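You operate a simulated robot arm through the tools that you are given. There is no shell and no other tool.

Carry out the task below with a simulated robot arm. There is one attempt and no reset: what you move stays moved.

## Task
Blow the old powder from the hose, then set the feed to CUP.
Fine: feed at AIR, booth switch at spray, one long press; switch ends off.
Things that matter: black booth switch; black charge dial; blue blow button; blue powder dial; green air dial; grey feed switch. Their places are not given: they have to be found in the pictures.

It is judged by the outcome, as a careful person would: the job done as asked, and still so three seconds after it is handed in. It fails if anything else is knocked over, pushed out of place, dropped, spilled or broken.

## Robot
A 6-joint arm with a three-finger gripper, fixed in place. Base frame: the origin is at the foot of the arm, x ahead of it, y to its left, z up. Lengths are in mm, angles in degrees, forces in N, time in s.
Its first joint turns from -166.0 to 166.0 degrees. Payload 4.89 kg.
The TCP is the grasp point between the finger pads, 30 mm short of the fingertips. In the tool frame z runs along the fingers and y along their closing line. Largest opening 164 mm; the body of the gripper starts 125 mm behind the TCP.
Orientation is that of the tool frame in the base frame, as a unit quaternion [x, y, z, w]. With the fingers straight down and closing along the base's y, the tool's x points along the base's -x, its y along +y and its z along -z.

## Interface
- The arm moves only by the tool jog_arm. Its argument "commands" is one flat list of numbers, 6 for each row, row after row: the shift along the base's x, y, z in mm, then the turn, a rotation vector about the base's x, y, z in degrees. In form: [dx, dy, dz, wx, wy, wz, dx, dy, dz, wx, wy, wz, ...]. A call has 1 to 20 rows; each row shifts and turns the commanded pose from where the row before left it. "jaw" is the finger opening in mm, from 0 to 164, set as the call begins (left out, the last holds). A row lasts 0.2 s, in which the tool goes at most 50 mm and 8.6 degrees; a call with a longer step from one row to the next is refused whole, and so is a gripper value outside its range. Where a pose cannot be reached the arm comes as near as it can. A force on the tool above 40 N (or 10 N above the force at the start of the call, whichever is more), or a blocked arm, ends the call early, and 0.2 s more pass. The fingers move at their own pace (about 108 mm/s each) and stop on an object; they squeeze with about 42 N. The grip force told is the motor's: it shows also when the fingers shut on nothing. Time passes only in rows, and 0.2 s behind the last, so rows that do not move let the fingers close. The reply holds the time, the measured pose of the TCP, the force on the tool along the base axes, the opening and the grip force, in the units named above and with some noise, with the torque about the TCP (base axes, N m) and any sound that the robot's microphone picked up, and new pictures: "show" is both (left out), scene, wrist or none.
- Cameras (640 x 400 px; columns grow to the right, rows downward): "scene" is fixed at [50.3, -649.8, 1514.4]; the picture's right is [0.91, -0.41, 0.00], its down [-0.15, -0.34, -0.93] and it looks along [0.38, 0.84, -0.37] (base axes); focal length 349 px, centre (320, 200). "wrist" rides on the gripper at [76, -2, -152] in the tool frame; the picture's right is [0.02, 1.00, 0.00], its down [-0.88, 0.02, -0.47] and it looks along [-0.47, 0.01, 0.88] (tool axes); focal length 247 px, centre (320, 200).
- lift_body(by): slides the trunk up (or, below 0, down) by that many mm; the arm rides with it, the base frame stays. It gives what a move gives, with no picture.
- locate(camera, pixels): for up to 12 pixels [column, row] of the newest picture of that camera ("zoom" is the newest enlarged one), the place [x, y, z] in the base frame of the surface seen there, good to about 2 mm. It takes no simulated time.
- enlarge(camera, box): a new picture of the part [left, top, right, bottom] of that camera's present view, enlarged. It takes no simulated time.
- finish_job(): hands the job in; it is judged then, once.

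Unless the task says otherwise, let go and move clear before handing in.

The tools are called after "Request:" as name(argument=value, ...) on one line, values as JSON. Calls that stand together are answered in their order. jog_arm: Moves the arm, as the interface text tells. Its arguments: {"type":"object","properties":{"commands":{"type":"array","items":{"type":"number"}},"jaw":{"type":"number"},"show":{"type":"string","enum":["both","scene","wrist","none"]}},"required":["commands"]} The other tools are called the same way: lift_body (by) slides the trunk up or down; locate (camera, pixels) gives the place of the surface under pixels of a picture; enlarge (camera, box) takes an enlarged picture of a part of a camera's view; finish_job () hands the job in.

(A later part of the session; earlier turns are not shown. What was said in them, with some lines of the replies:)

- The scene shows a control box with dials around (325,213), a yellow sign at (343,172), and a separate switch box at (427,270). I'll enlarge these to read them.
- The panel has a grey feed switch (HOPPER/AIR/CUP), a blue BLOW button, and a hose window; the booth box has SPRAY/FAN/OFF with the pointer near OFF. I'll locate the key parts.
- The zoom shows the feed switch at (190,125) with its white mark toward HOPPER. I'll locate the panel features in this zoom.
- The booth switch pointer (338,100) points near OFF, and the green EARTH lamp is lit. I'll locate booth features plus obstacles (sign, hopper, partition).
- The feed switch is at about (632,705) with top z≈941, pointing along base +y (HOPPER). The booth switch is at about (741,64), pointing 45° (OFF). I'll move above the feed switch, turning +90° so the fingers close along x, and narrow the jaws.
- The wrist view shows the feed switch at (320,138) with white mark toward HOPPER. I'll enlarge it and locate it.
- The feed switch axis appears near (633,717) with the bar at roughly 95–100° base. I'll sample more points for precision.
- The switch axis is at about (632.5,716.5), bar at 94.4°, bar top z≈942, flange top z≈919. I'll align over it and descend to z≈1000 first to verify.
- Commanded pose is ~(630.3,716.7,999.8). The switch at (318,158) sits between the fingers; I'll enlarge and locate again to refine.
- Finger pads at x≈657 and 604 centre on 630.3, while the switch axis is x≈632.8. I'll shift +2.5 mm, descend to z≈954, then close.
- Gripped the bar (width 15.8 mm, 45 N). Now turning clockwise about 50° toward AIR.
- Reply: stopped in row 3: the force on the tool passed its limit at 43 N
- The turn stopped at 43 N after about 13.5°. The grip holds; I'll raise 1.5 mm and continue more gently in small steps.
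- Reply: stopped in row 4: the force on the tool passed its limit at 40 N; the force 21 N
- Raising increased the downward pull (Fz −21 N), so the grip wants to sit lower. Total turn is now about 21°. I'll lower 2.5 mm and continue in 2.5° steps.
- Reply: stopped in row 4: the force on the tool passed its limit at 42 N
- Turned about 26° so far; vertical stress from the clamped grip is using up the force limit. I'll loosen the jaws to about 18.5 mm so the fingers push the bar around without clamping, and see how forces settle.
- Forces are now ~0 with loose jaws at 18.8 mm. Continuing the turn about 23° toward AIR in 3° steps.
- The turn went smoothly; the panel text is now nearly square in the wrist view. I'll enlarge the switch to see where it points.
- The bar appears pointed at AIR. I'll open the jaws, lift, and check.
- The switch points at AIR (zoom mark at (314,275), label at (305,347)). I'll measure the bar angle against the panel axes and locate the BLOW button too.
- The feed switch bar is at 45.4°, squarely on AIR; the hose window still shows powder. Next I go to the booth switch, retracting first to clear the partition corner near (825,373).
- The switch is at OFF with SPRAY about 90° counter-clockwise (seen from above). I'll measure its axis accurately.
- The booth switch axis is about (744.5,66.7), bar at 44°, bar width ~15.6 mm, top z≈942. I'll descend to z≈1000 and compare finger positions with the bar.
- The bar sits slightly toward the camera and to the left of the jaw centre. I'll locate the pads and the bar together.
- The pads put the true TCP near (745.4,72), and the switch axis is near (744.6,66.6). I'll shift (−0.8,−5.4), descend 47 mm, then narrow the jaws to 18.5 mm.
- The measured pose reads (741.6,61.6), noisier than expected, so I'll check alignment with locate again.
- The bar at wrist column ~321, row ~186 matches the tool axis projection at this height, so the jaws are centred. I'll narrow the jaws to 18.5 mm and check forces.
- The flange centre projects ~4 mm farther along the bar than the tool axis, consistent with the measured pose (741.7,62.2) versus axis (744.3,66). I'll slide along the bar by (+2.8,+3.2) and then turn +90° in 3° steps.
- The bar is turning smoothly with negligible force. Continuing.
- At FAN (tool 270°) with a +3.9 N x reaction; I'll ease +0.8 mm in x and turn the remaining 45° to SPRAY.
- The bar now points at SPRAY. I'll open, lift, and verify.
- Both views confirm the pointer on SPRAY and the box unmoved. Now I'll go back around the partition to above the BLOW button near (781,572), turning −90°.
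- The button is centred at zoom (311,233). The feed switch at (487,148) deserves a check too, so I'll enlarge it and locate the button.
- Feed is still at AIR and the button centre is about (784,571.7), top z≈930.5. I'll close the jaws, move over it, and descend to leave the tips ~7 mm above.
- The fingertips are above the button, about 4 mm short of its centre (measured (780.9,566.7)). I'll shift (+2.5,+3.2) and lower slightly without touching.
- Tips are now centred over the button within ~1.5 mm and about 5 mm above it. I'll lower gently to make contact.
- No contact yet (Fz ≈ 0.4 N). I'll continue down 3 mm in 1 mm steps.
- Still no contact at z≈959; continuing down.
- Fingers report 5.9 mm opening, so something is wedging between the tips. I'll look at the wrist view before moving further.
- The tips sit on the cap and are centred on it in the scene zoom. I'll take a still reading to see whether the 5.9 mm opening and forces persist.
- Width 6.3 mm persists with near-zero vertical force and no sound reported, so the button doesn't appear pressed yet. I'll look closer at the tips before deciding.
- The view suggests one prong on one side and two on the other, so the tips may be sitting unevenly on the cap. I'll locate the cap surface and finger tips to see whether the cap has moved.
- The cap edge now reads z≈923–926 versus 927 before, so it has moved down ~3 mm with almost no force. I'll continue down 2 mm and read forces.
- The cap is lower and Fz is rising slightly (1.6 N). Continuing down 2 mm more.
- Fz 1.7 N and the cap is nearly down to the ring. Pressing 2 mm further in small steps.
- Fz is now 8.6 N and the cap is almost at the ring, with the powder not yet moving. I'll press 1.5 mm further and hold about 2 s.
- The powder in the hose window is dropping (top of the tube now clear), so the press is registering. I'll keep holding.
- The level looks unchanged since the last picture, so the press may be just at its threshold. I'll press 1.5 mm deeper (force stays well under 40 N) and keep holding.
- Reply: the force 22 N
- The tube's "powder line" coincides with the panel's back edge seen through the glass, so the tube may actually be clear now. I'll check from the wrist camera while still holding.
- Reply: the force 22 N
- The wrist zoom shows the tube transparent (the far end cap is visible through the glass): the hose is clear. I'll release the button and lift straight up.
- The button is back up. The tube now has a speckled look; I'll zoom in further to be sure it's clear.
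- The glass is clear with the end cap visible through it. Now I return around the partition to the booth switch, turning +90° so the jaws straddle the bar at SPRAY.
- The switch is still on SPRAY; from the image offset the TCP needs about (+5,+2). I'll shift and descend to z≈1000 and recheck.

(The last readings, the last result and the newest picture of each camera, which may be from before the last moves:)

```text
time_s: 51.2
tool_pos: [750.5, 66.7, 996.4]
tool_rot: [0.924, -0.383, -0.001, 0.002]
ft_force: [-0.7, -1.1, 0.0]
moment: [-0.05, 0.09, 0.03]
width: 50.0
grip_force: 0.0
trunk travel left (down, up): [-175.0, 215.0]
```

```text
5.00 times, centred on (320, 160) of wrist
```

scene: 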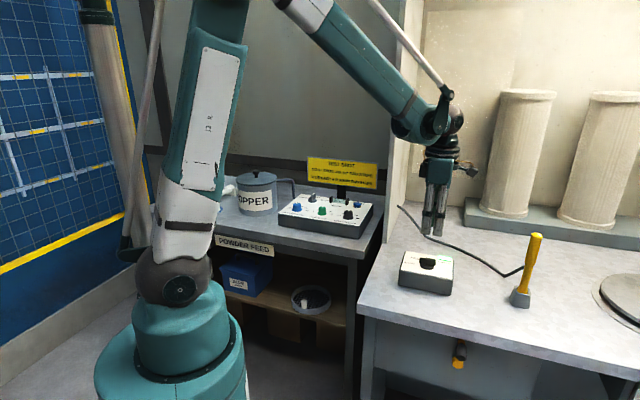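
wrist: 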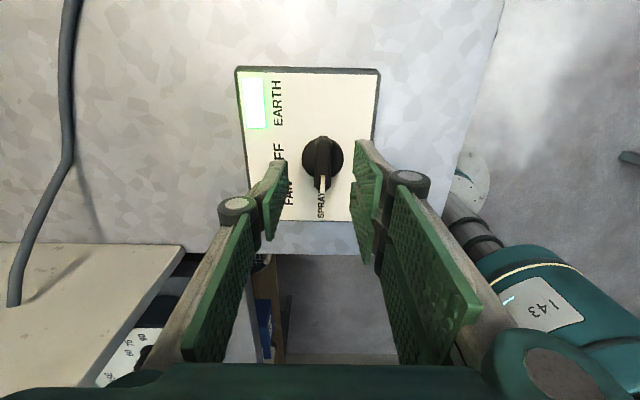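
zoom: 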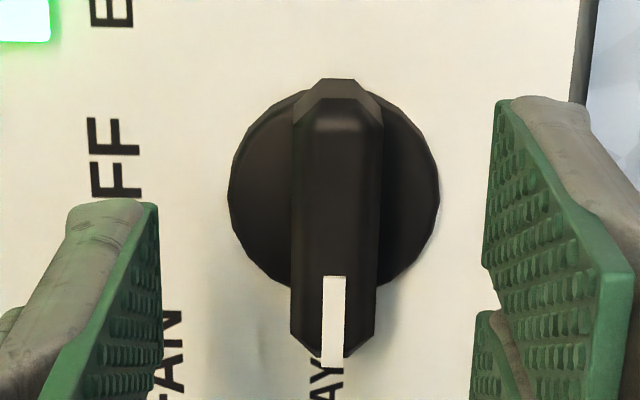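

Offset is now about +2.2 mm in tool y; I'll shift (−2.6,−0.8), descend 42 mm, and check alignment again.

Request:
jog_arm(commands=[-2.6, -0.8, -12, 0, 0, 0, 0, 0, -15, 0, 0, 0, 0, 0, -15, 0, 0, 0, 0, 0, 0, 0, 0, 0, 0, 0, 0, 0, 0, 0], jaw=50, show="wrist")

Request:
enlarge(camera="wrist", box=[256, 130, 384, 210])

```text
time_s: 52.4
tool_pos: [745.8, 66.9, 953.0]
tool_rot: [0.924, -0.383, -0.001, 0.001]
ft_force: [-0.8, 0.5, -0.5]
moment: [0.01, 0.04, -0.02]
width: 50.2
grip_force: 0.0
trunk travel left (down, up): [-175.0, 215.0]
```

wrist: 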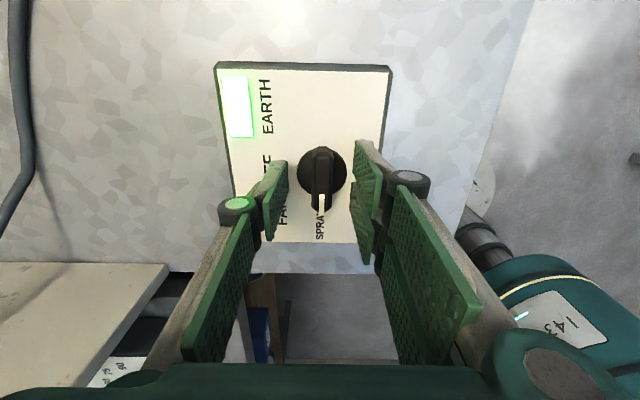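

```text
5.00 times, centred on (320, 170) of wrist
```

zoom: 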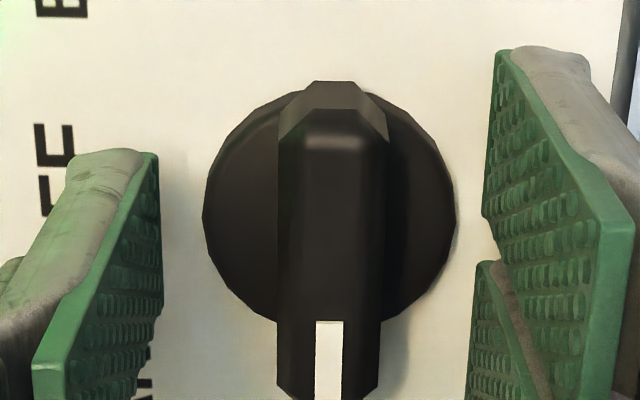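

Alignment is within ~2.5 mm. I'll nudge (+0.4,−1.5), then narrow the jaws to 18.5 mm and check forces.

Request:
jog_arm(commands=[0.4, -1.5, 0, 0, 0, 0, 0, 0, 0, 0, 0, 0, 0, 0, 0, 0, 0, 0], jaw=18.5, show="wrist")

Request:
enlarge(camera="wrist", box=[256, 130, 384, 210])

```text
time_s: 53.2
tool_pos: [747.2, 66.1, 953.1]
tool_rot: [0.924, -0.382, -0.001, 0.002]
ft_force: [0.1, -0.5, 0.0]
moment: [0.0, -0.01, 0.0]
width: 18.6
grip_force: 0.2
trunk travel left (down, up): [-175.0, 215.0]
```

wrist: 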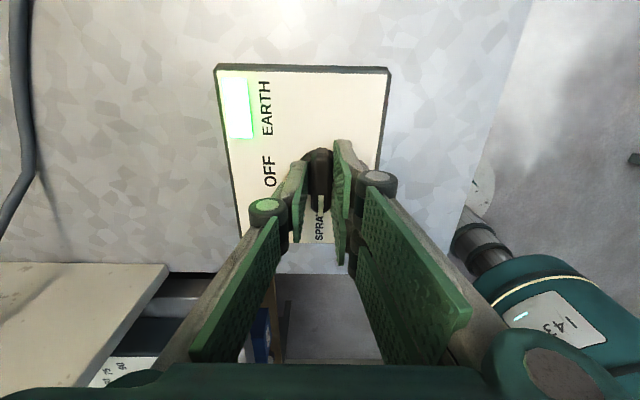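

```text
5.00 times, centred on (320, 170) of wrist
```

zoom: 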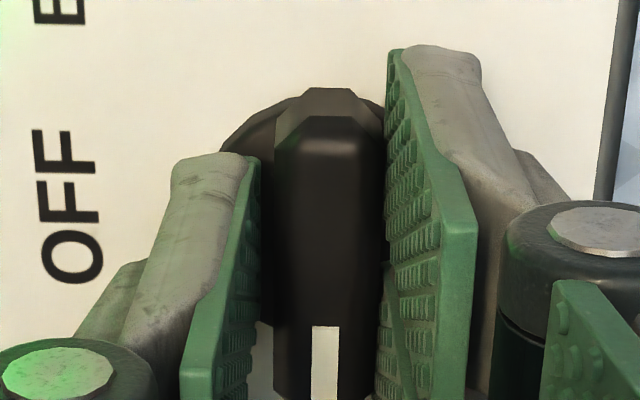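

The bar sits between the jaws with near-zero force. Now turning −48° toward FAN in 3° steps.

Request:
jog_arm(commands=[0, 0, 0, 0, 0, -3, 0, 0, 0, 0, 0, -3, 0, 0, 0, 0, 0, -3, 0, 0, 0, 0, 0, -3, 0, 0, 0, 0, 0, -3, 0, 0, 0, 0, 0, -3, 0, 0, 0, 0, 0, -3, 0, 0, 0, 0, 0, -3, 0, 0, 0, 0, 0, -3, 0, 0, 0, 0, 0, -3, 0, 0, 0, 0, 0, -3, 0, 0, 0, 0, 0, -3, 0, 0, 0, 0, 0, -3, 0, 0, 0, 0, 0, -3, 0, 0, 0, 0, 0, -3, 0, 0, 0, 0, 0, 0], show="wrist")

Request:
enlarge(camera="wrist", box=[220, 110, 396, 220])

```text
time_s: 56.6
tool_pos: [748.3, 65.8, 956.0]
tool_rot: [-0.707, 0.707, 0.001, -0.001]
ft_force: [-5.3, -1.6, 0.7]
moment: [-0.05, 0.12, 0.02]
width: 20.1
grip_force: 2.0
trunk travel left (down, up): [-175.0, 215.0]
```

wrist: 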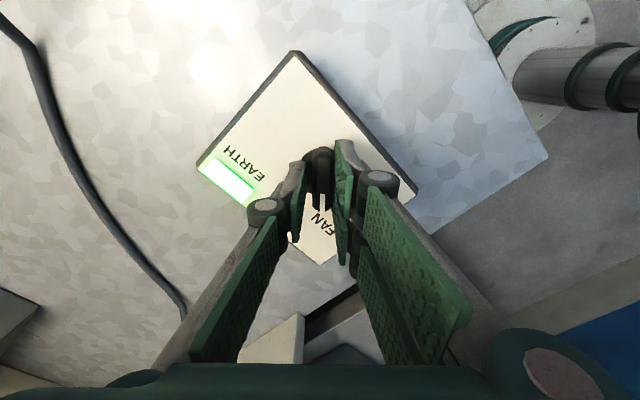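

```text
3.64 times, centred on (308, 165) of wrist
```

zoom: 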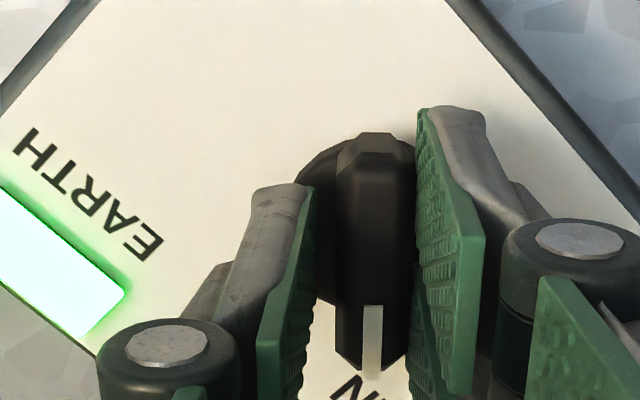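

At FAN now with −5.3 N in x; I'll ease −1.5 mm in x and turn the remaining 45° to OFF.

Request:
jog_arm(commands=[-1.5, 0, 0, 0, 0, -3, 0, 0, 0, 0, 0, -3, 0, 0, 0, 0, 0, -3, 0, 0, 0, 0, 0, -3, 0, 0, 0, 0, 0, -3, 0, 0, 0, 0, 0, -3, 0, 0, 0, 0, 0, -3, 0, 0, 0, 0, 0, -3, 0, 0, 0, 0, 0, -3, 0, 0, 0, 0, 0, -3, 0, 0, 0, 0, 0, -3, 0, 0, 0, 0, 0, -3, 0, 0, 0, 0, 0, -3, 0, 0, 0, 0, 0, -3, 0, 0, 0, 0, 0, -3, 0, 0, 0, 0, 0, 0], show="wrist")

Request:
enlarge(camera="wrist", box=[220, 110, 396, 220])

```text
time_s: 60.0
tool_pos: [746.8, 65.7, 955.2]
tool_rot: [-0.383, 0.924, 0.001, 0.0]
ft_force: [-0.2, 1.9, -1.1]
moment: [0.02, 0.01, 0.02]
width: 19.4
grip_force: 1.1
trunk travel left (down, up): [-175.0, 215.0]
```

wrist: 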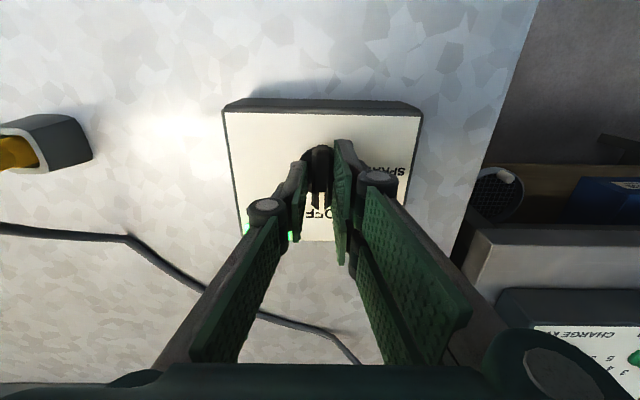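

```text
3.64 times, centred on (308, 165) of wrist
```

zoom: 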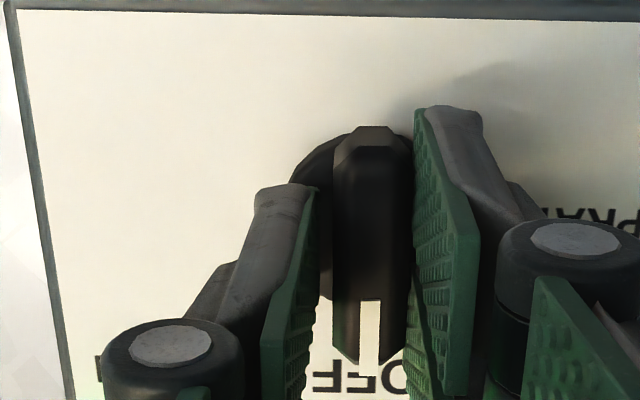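

The bar points at OFF. I'll open, lift, and verify.

Request:
jog_arm(commands=[0, 0, 0, 0, 0, 0, 0, 0, 0, 0, 0, 0, 0, 0, 25, 0, 0, 0, 0, 0, 40, 0, 0, 0, 0, 0, 45, 0, 0, 0, 0, 0, 0, 0, 0, 0], jaw=50)

Request:
enlarge(camera="wrist", box=[240, 80, 400, 180])

Request:
enlarge(camera="scene", box=[395, 240, 459, 300])

```text
time_s: 61.4
tool_pos: [747.8, 65.1, 1065.2]
tool_rot: [-0.382, 0.924, 0.003, -0.001]
ft_force: [-1.1, -1.2, 0.0]
moment: [0.01, -0.1, -0.03]
width: 50.1
grip_force: 0.0
trunk travel left (down, up): [-175.0, 215.0]
```

scene: 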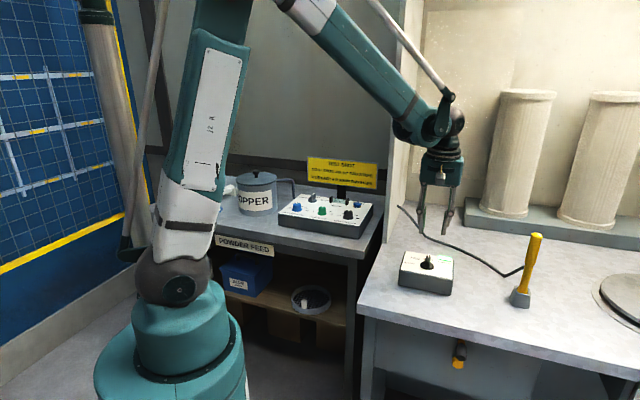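
wrist: 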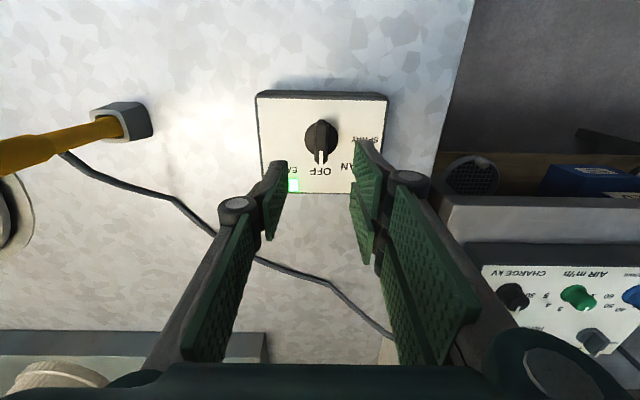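

```text
4.00 times, centred on (320, 130) of wrist
```

zoom: 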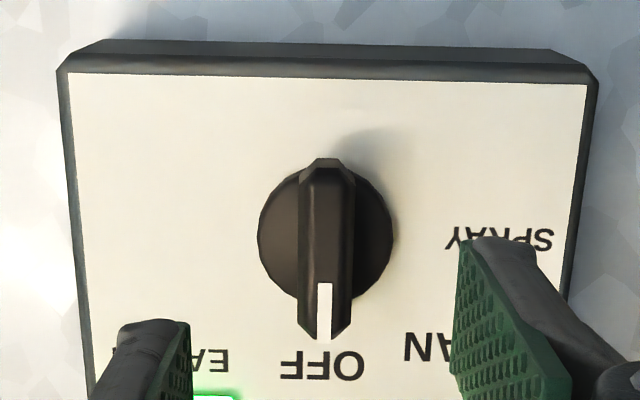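

```text
6.67 times, centred on (427, 270) of scene
```

zoom: 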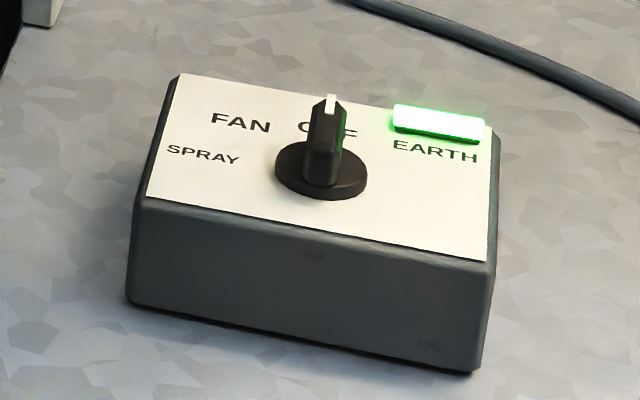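

The booth switch is back at OFF with the box unmoved. Now I go to the feed switch at about (632,717) by the same safe route.

Request:
jog_arm(commands=[-23.4, 37.7, 0, 0, 0, 0, -23.4, 37.7, 0, 0, 0, 0, -23.4, 37.7, 0, 0, 0, 0, -23.4, 37.7, 0, 0, 0, 0, -23.4, 37.7, 0, 0, 0, 0, -23.4, 37.7, 0, 0, 0, 0, -23.4, 37.7, 0, 0, 0, 0, -23.4, 37.7, 0, 0, 0, 0, -23.4, 37.7, 0, 0, 0, 0, -23.4, 37.7, 0, 0, 0, 0, -23.4, 37.7, 0, 0, 0, 0, -23.4, 37.7, 0, 0, 0, 0, 27.7, 33.2, 0, 0, 0, 0, 27.7, 33.2, 0, 0, 0, 0, 27.7, 33.2, 0, 0, 0, 0, 27.7, 33.2, 0, 0, 0, 0, 27.7, 33.2, 0, 0, 0, 0, 27.7, 33.2, 0, 0, 0, 0, 0, 0, 0, 0, 0, 0], jaw=50)

Request:
enlarge(camera="wrist", box=[240, 80, 400, 180])

```text
time_s: 65.4
tool_pos: [635.7, 718.1, 1061.9]
tool_rot: [-0.383, 0.924, 0.001, -0.001]
ft_force: [-0.4, 0.0, -0.4]
moment: [-0.1, 0.06, -0.02]
width: 50.2
grip_force: 0.1
trunk travel left (down, up): [-175.0, 215.0]
```

scene: 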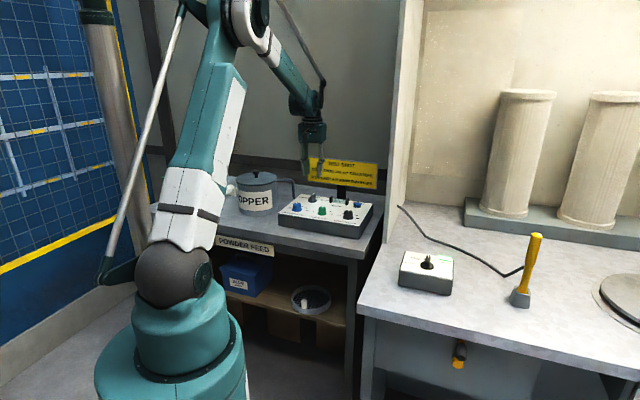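
wrist: 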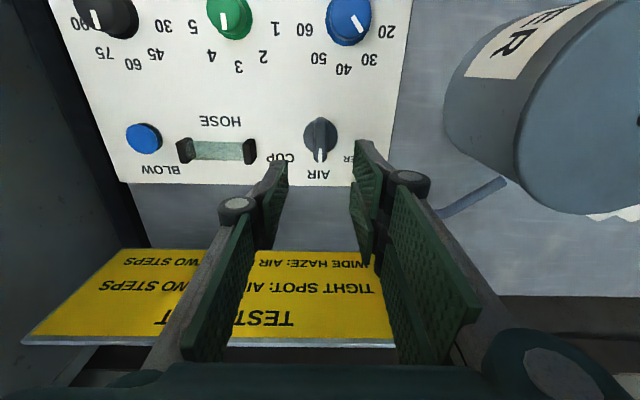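

```text
4.00 times, centred on (320, 130) of wrist
```

zoom: 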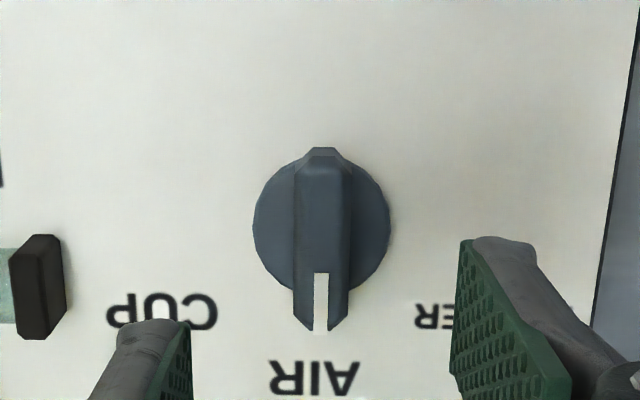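

The switch is at AIR and centred laterally; I need to shift about 4 mm toward the camera. I'll shift (−2.8,−2.8) and descend to z≈1000.

Request:
jog_arm(commands=[-2.8, -2.8, -31, 0, 0, 0, 0, 0, -31, 0, 0, 0, 0, 0, 0, 0, 0, 0, 0, 0, 0, 0, 0, 0], jaw=50, show="wrist")

Request:
enlarge(camera="wrist", box=[256, 120, 384, 200])

```text
time_s: 66.4
tool_pos: [630.0, 715.8, 1003.7]
tool_rot: [-0.382, 0.924, 0.002, 0.0]
ft_force: [0.5, 0.9, -0.9]
moment: [-0.03, 0.02, -0.03]
width: 50.2
grip_force: 0.0
trunk travel left (down, up): [-175.0, 215.0]
```

wrist: 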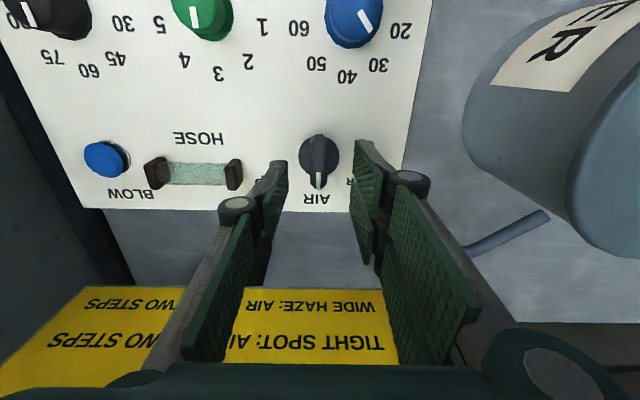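

```text
5.00 times, centred on (320, 160) of wrist
```

zoom: 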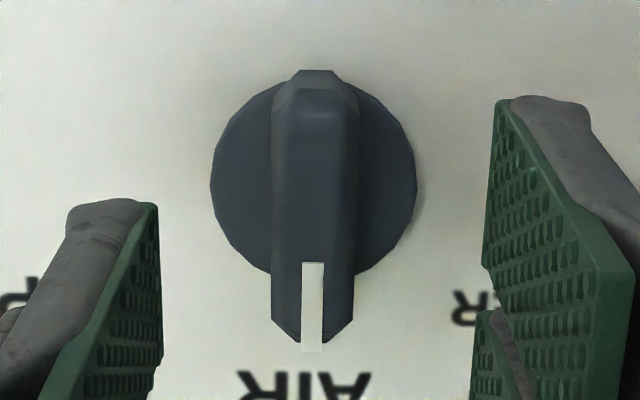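

Now aligned along the bar, with −1.9 mm in tool y. I'll shift (+1.3,−1.3), descend 47 mm, and narrow the jaws to 18.5.

Request:
jog_arm(commands=[1.3, -1.3, -12, 0, 0, 0, 0, 0, -18, 0, 0, 0, 0, 0, -17, 0, 0, 0, 0, 0, 0, 0, 0, 0, 0, 0, 0, 0, 0, 0], jaw=50, show="wrist")

Request:
enlarge(camera="wrist", box=[256, 130, 384, 210])

```text
time_s: 67.6
tool_pos: [630.7, 712.2, 955.7]
tool_rot: [-0.383, 0.924, 0.002, -0.001]
ft_force: [-0.3, -0.2, -0.7]
moment: [-0.01, -0.02, 0.0]
width: 49.9
grip_force: 0.0
trunk travel left (down, up): [-175.0, 215.0]
```

wrist: 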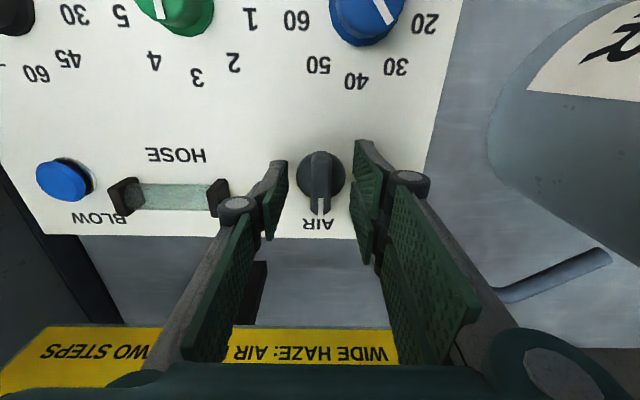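

```text
5.00 times, centred on (320, 170) of wrist
```

zoom: 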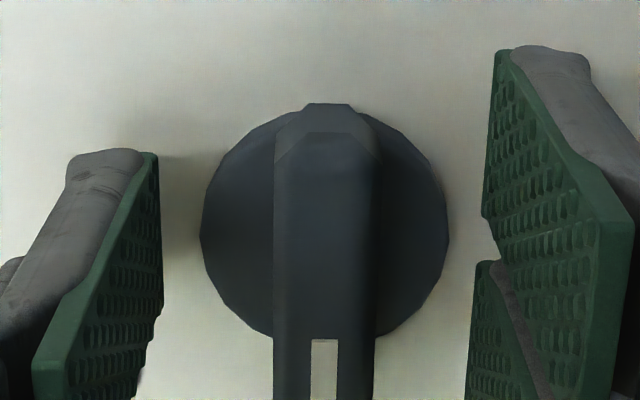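

Aligned within ~1.5 mm. I'll nudge (+1,+1) and narrow the jaws to 18.5 mm.

Request:
jog_arm(commands=[1, 1, 0, 0, 0, 0, 0, 0, 0, 0, 0, 0, 0, 0, 0, 0, 0, 0], jaw=18.5, show="none")

Request:
enlarge(camera="wrist", box=[256, 130, 384, 210])

```text
time_s: 68.4
tool_pos: [630.9, 714.6, 955.2]
tool_rot: [-0.382, 0.924, 0.002, -0.001]
ft_force: [0.8, -0.7, -0.2]
moment: [0.0, 0.02, 0.01]
width: 18.9
grip_force: 0.0
trunk travel left (down, up): [-175.0, 215.0]
```

```text
5.00 times, centred on (320, 170) of wrist
```

zoom: 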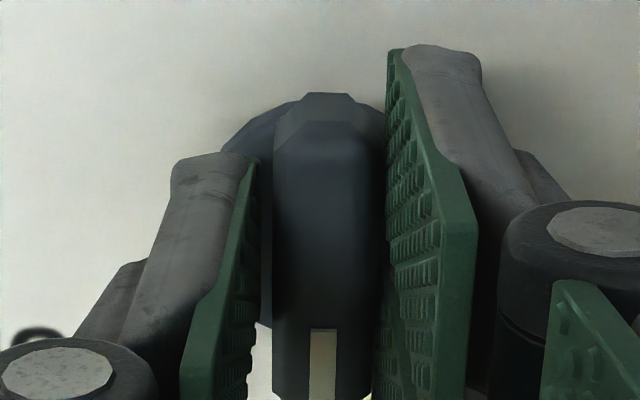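

Bar is in the jaws without force. Turning −48° toward CUP in 3° steps.

Request:
jog_arm(commands=[0, 0, 0, 0, 0, -3, 0, 0, 0, 0, 0, -3, 0, 0, 0, 0, 0, -3, 0, 0, 0, 0, 0, -3, 0, 0, 0, 0, 0, -3, 0, 0, 0, 0, 0, -3, 0, 0, 0, 0, 0, -3, 0, 0, 0, 0, 0, -3, 0, 0, 0, 0, 0, -3, 0, 0, 0, 0, 0, -3, 0, 0, 0, 0, 0, -3, 0, 0, 0, 0, 0, -3, 0, 0, 0, 0, 0, -3, 0, 0, 0, 0, 0, -3, 0, 0, 0, 0, 0, -3, 0, 0, 0, 0, 0, -3, 0, 0, 0, 0, 0, 0], show="wrist")

Request:
enlarge(camera="wrist", box=[220, 110, 396, 220])

```text
time_s: 72.0
tool_pos: [632.0, 714.7, 956.0]
tool_rot: [0.026, 1.0, 0.002, 0.0]
ft_force: [1.6, 5.0, 3.2]
moment: [0.17, 0.01, -0.07]
width: 21.0
grip_force: 2.8
trunk travel left (down, up): [-175.0, 215.0]
```

wrist: 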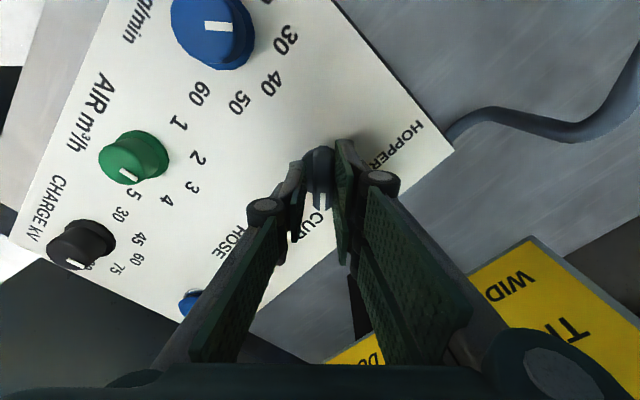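

```text
3.64 times, centred on (308, 165) of wrist
```

zoom: 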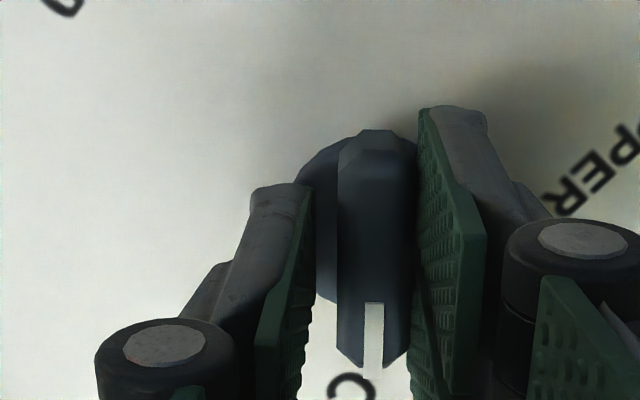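

Slight resistance (moment −0.07, width 21 mm) suggests the bar is close to, but maybe lagging, CUP. I'll turn 4° more in small steps.

Request:
jog_arm(commands=[0, 0.5, 0, 0, 0, -2, 0, 0, 0, 0, 0, -2, 0, 0, 0, 0, 0, 0], show="wrist")

Request:
enlarge(camera="wrist", box=[220, 110, 396, 220])

```text
time_s: 72.8
tool_pos: [632.3, 716.2, 955.5]
tool_rot: [0.061, 0.998, 0.001, 0.0]
ft_force: [-1.1, 6.8, 3.1]
moment: [0.21, -0.03, 0.21]
width: 21.4
grip_force: 3.6
trunk travel left (down, up): [-175.0, 215.0]
```

wrist: 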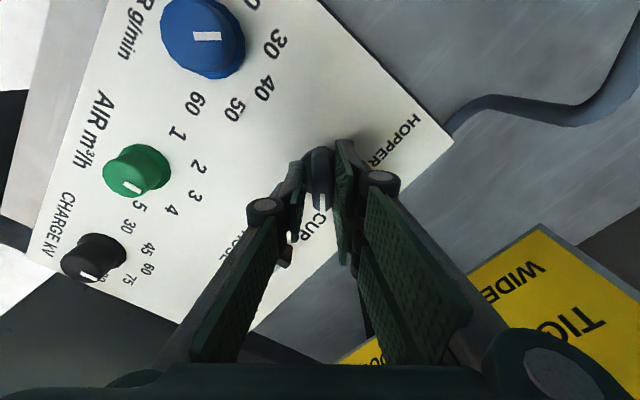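

```text
3.64 times, centred on (308, 165) of wrist
```

zoom: 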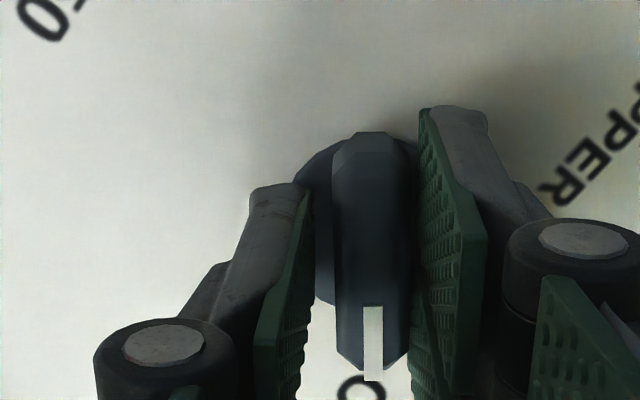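

The z moment flipped to +0.21 N·m, indicating the end position is reached. I'll open, lift, and check the pointer.

Request:
jog_arm(commands=[0, 0, 0, 0, 0, 2, 0, 0, 0, 0, 0, 0, 0, 0, 0, 0, 0, 0, 0, 0, 25, 0, 0, 0, 0, 0, 40, 0, 0, 0, 0, 0, 45, 0, 0, 0, 0, 0, 0, 0, 0, 0], jaw=50)

Request:
enlarge(camera="wrist", box=[240, 80, 400, 180])

Request:
enlarge(camera="scene", box=[285, 185, 375, 240])

```text
time_s: 74.4
tool_pos: [633.6, 716.6, 1068.6]
tool_rot: [0.043, 0.999, 0.002, 0.0]
ft_force: [0.2, -0.5, 1.1]
moment: [0.06, -0.06, -0.05]
width: 50.0
grip_force: 0.0
trunk travel left (down, up): [-175.0, 215.0]
```

scene: 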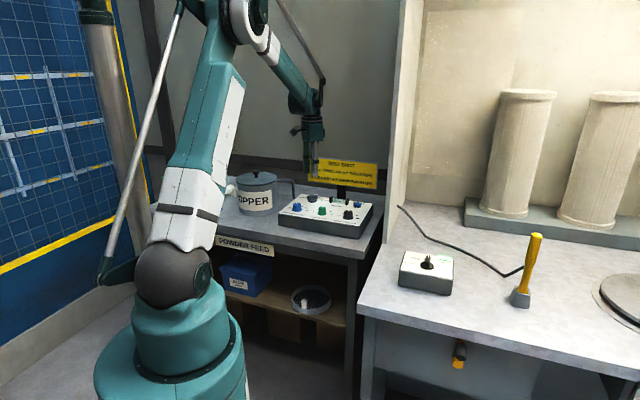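
wrist: 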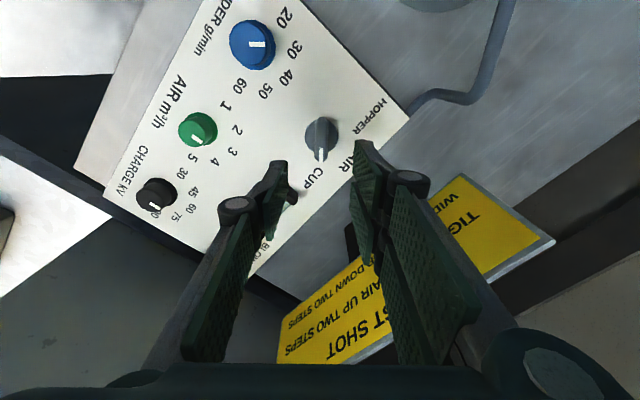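

```text
4.00 times, centred on (320, 130) of wrist
```

zoom: 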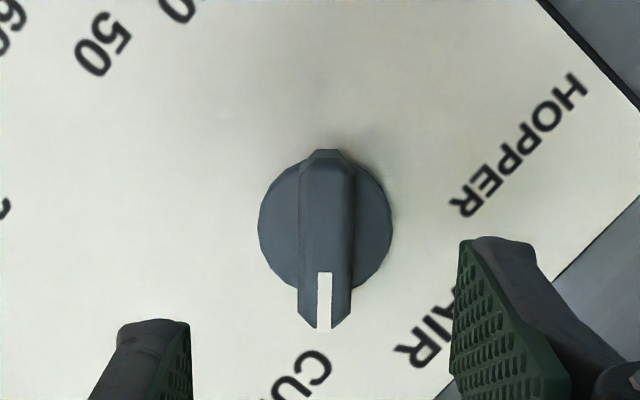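

```text
7.11 times, centred on (330, 212) of scene
```

zoom: 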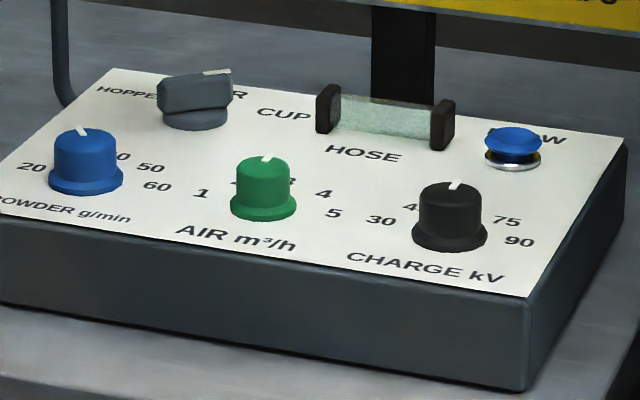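

The pointer now faces CUP. I'll measure the bar angle to compare with the HOPPER angle symmetric about AIR.

Request:
enlarge(camera="wrist", box=[280, 110, 360, 190])

Request:
locate(camera="wrist", pixels=[[321, 119], [321, 125], [321, 132], [321, 138], [321, 145], [321, 151], [320, 158], [305, 137], [338, 137], [315, 175], [348, 160]])

```text
5.00 times, centred on (320, 150) of wrist
```

zoom: 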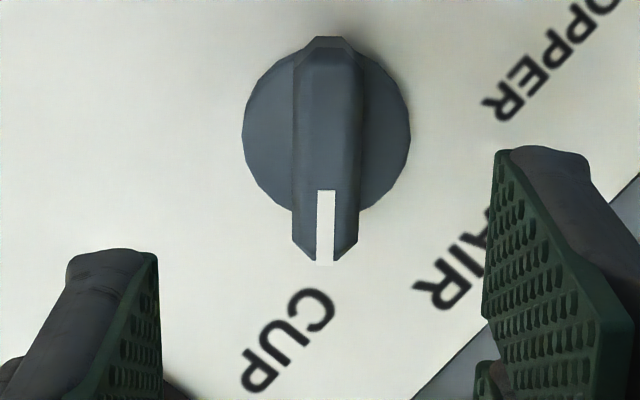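

```text
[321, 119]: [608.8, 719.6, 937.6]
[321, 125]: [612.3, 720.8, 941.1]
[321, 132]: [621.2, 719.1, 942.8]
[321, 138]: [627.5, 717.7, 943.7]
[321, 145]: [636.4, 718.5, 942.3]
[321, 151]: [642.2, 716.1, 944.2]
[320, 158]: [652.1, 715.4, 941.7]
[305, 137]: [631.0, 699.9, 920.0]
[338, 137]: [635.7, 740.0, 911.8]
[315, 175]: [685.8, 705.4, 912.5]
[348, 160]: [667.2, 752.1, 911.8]
```

The bar is at −5.5°, exactly symmetric to HOPPER (94.4°) about AIR (45.4°), so the feed is on CUP; the hose is clear and the booth switch is OFF. I'll lift and retract clear for a final check.

Request:
jog_arm(commands=[0, 0, 40, 0, 0, 0, 0, 0, 40, 0, 0, 0, -20, -20, 30, 0, 0, 0, -30, -30, 0, 0, 0, 0, -30, -30, 0, 0, 0, 0, -30, -30, 0, 0, 0, 0, -30, -30, 0, 0, 0, 0, -30, -30, 0, 0, 0, 0, -30, -30, 0, 0, 0, 0, -30, -30, 0, 0, 0, 0, 0, 0, 0, 0, 0, 0, 0, 0, 0, 0, 0, 0], jaw=60)

Request:
enlarge(camera="scene", box=[285, 180, 375, 240])

Request:
enlarge(camera="scene", box=[390, 230, 560, 330])

```text
time_s: 77.0
tool_pos: [400.7, 484.5, 1175.1]
tool_rot: [0.044, 0.999, 0.002, 0.0]
ft_force: [-0.8, -0.7, -0.1]
moment: [0.09, -0.07, -0.01]
width: 60.0
grip_force: 0.1
trunk travel left (down, up): [-175.0, 215.0]
```

scene: 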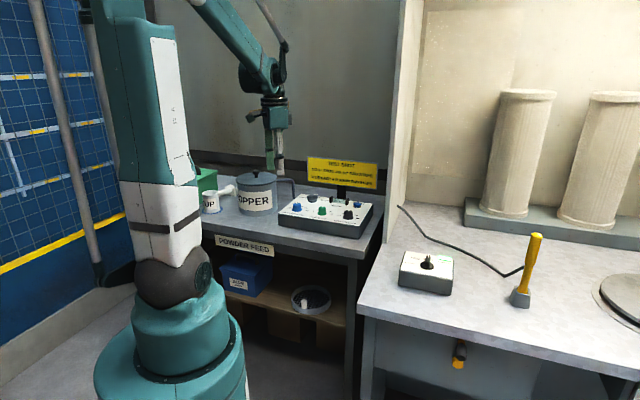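
wrist: 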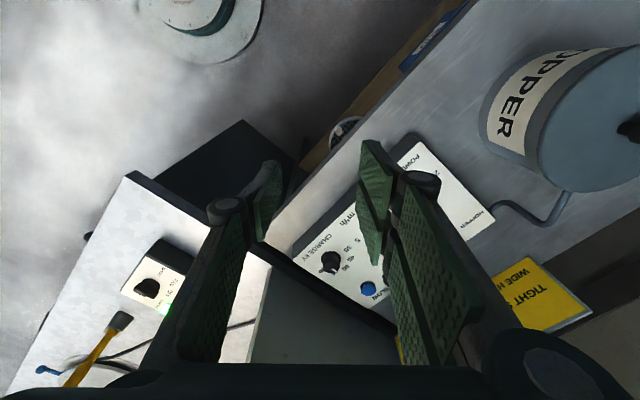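

```text
6.67 times, centred on (330, 210) of scene
```

zoom: 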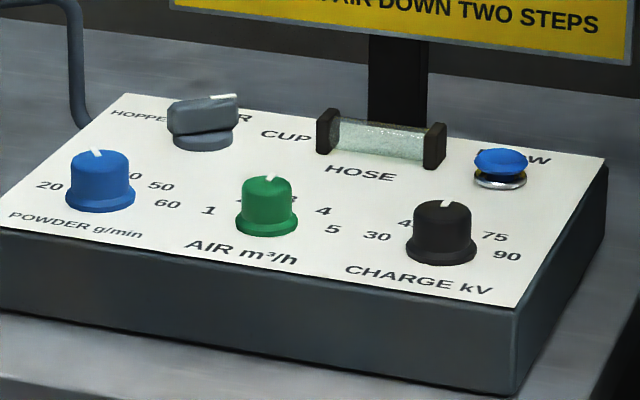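

```text
3.76 times, centred on (475, 280) of scene
```

zoom: 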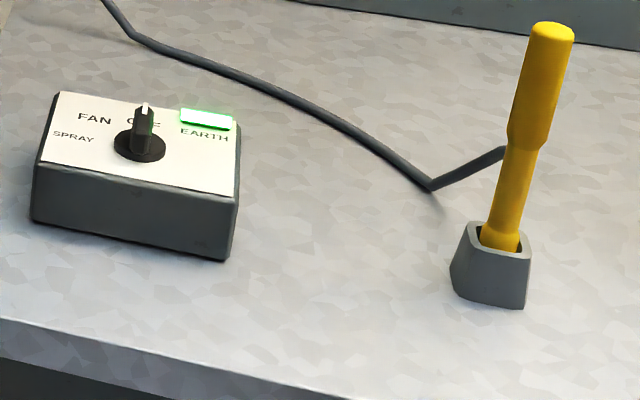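

The final pictures show the feed pointing at CUP, the hose tube clear, the BLOW button released, and the booth switch at OFF. The three dials and the other items I can see are unmoved, and the arm is clear, so I'm handing in the job.

Request:
finish_job()

```text
The job is handed in.
```

The old powder is blown out of the hose, the feed is set to CUP, and the job is handed in. No result has come back from the judging yet.

- **Blow:** I set the feed to AIR and the booth switch to SPRAY, then held the BLOW button down for one press of more than 4 seconds. The hose window went clear during that press.
- **Switches:** I turned the booth switch back to OFF before moving the feed from AIR to CUP. The last pictures show the booth switch at OFF, and the feed pointer measured on its CUP position.
- **Rest of the bench:** The powder, air and charge dials read the same in the last pictures as at the start, and nothing looks knocked or moved. The arm has let go and is clear of both benches.

While I turned the feed switch to AIR, the arm stopped itself three times at its 40 N force limit. I finished that turn with the jaws loosened, and the panel did not look shifted afterwards.
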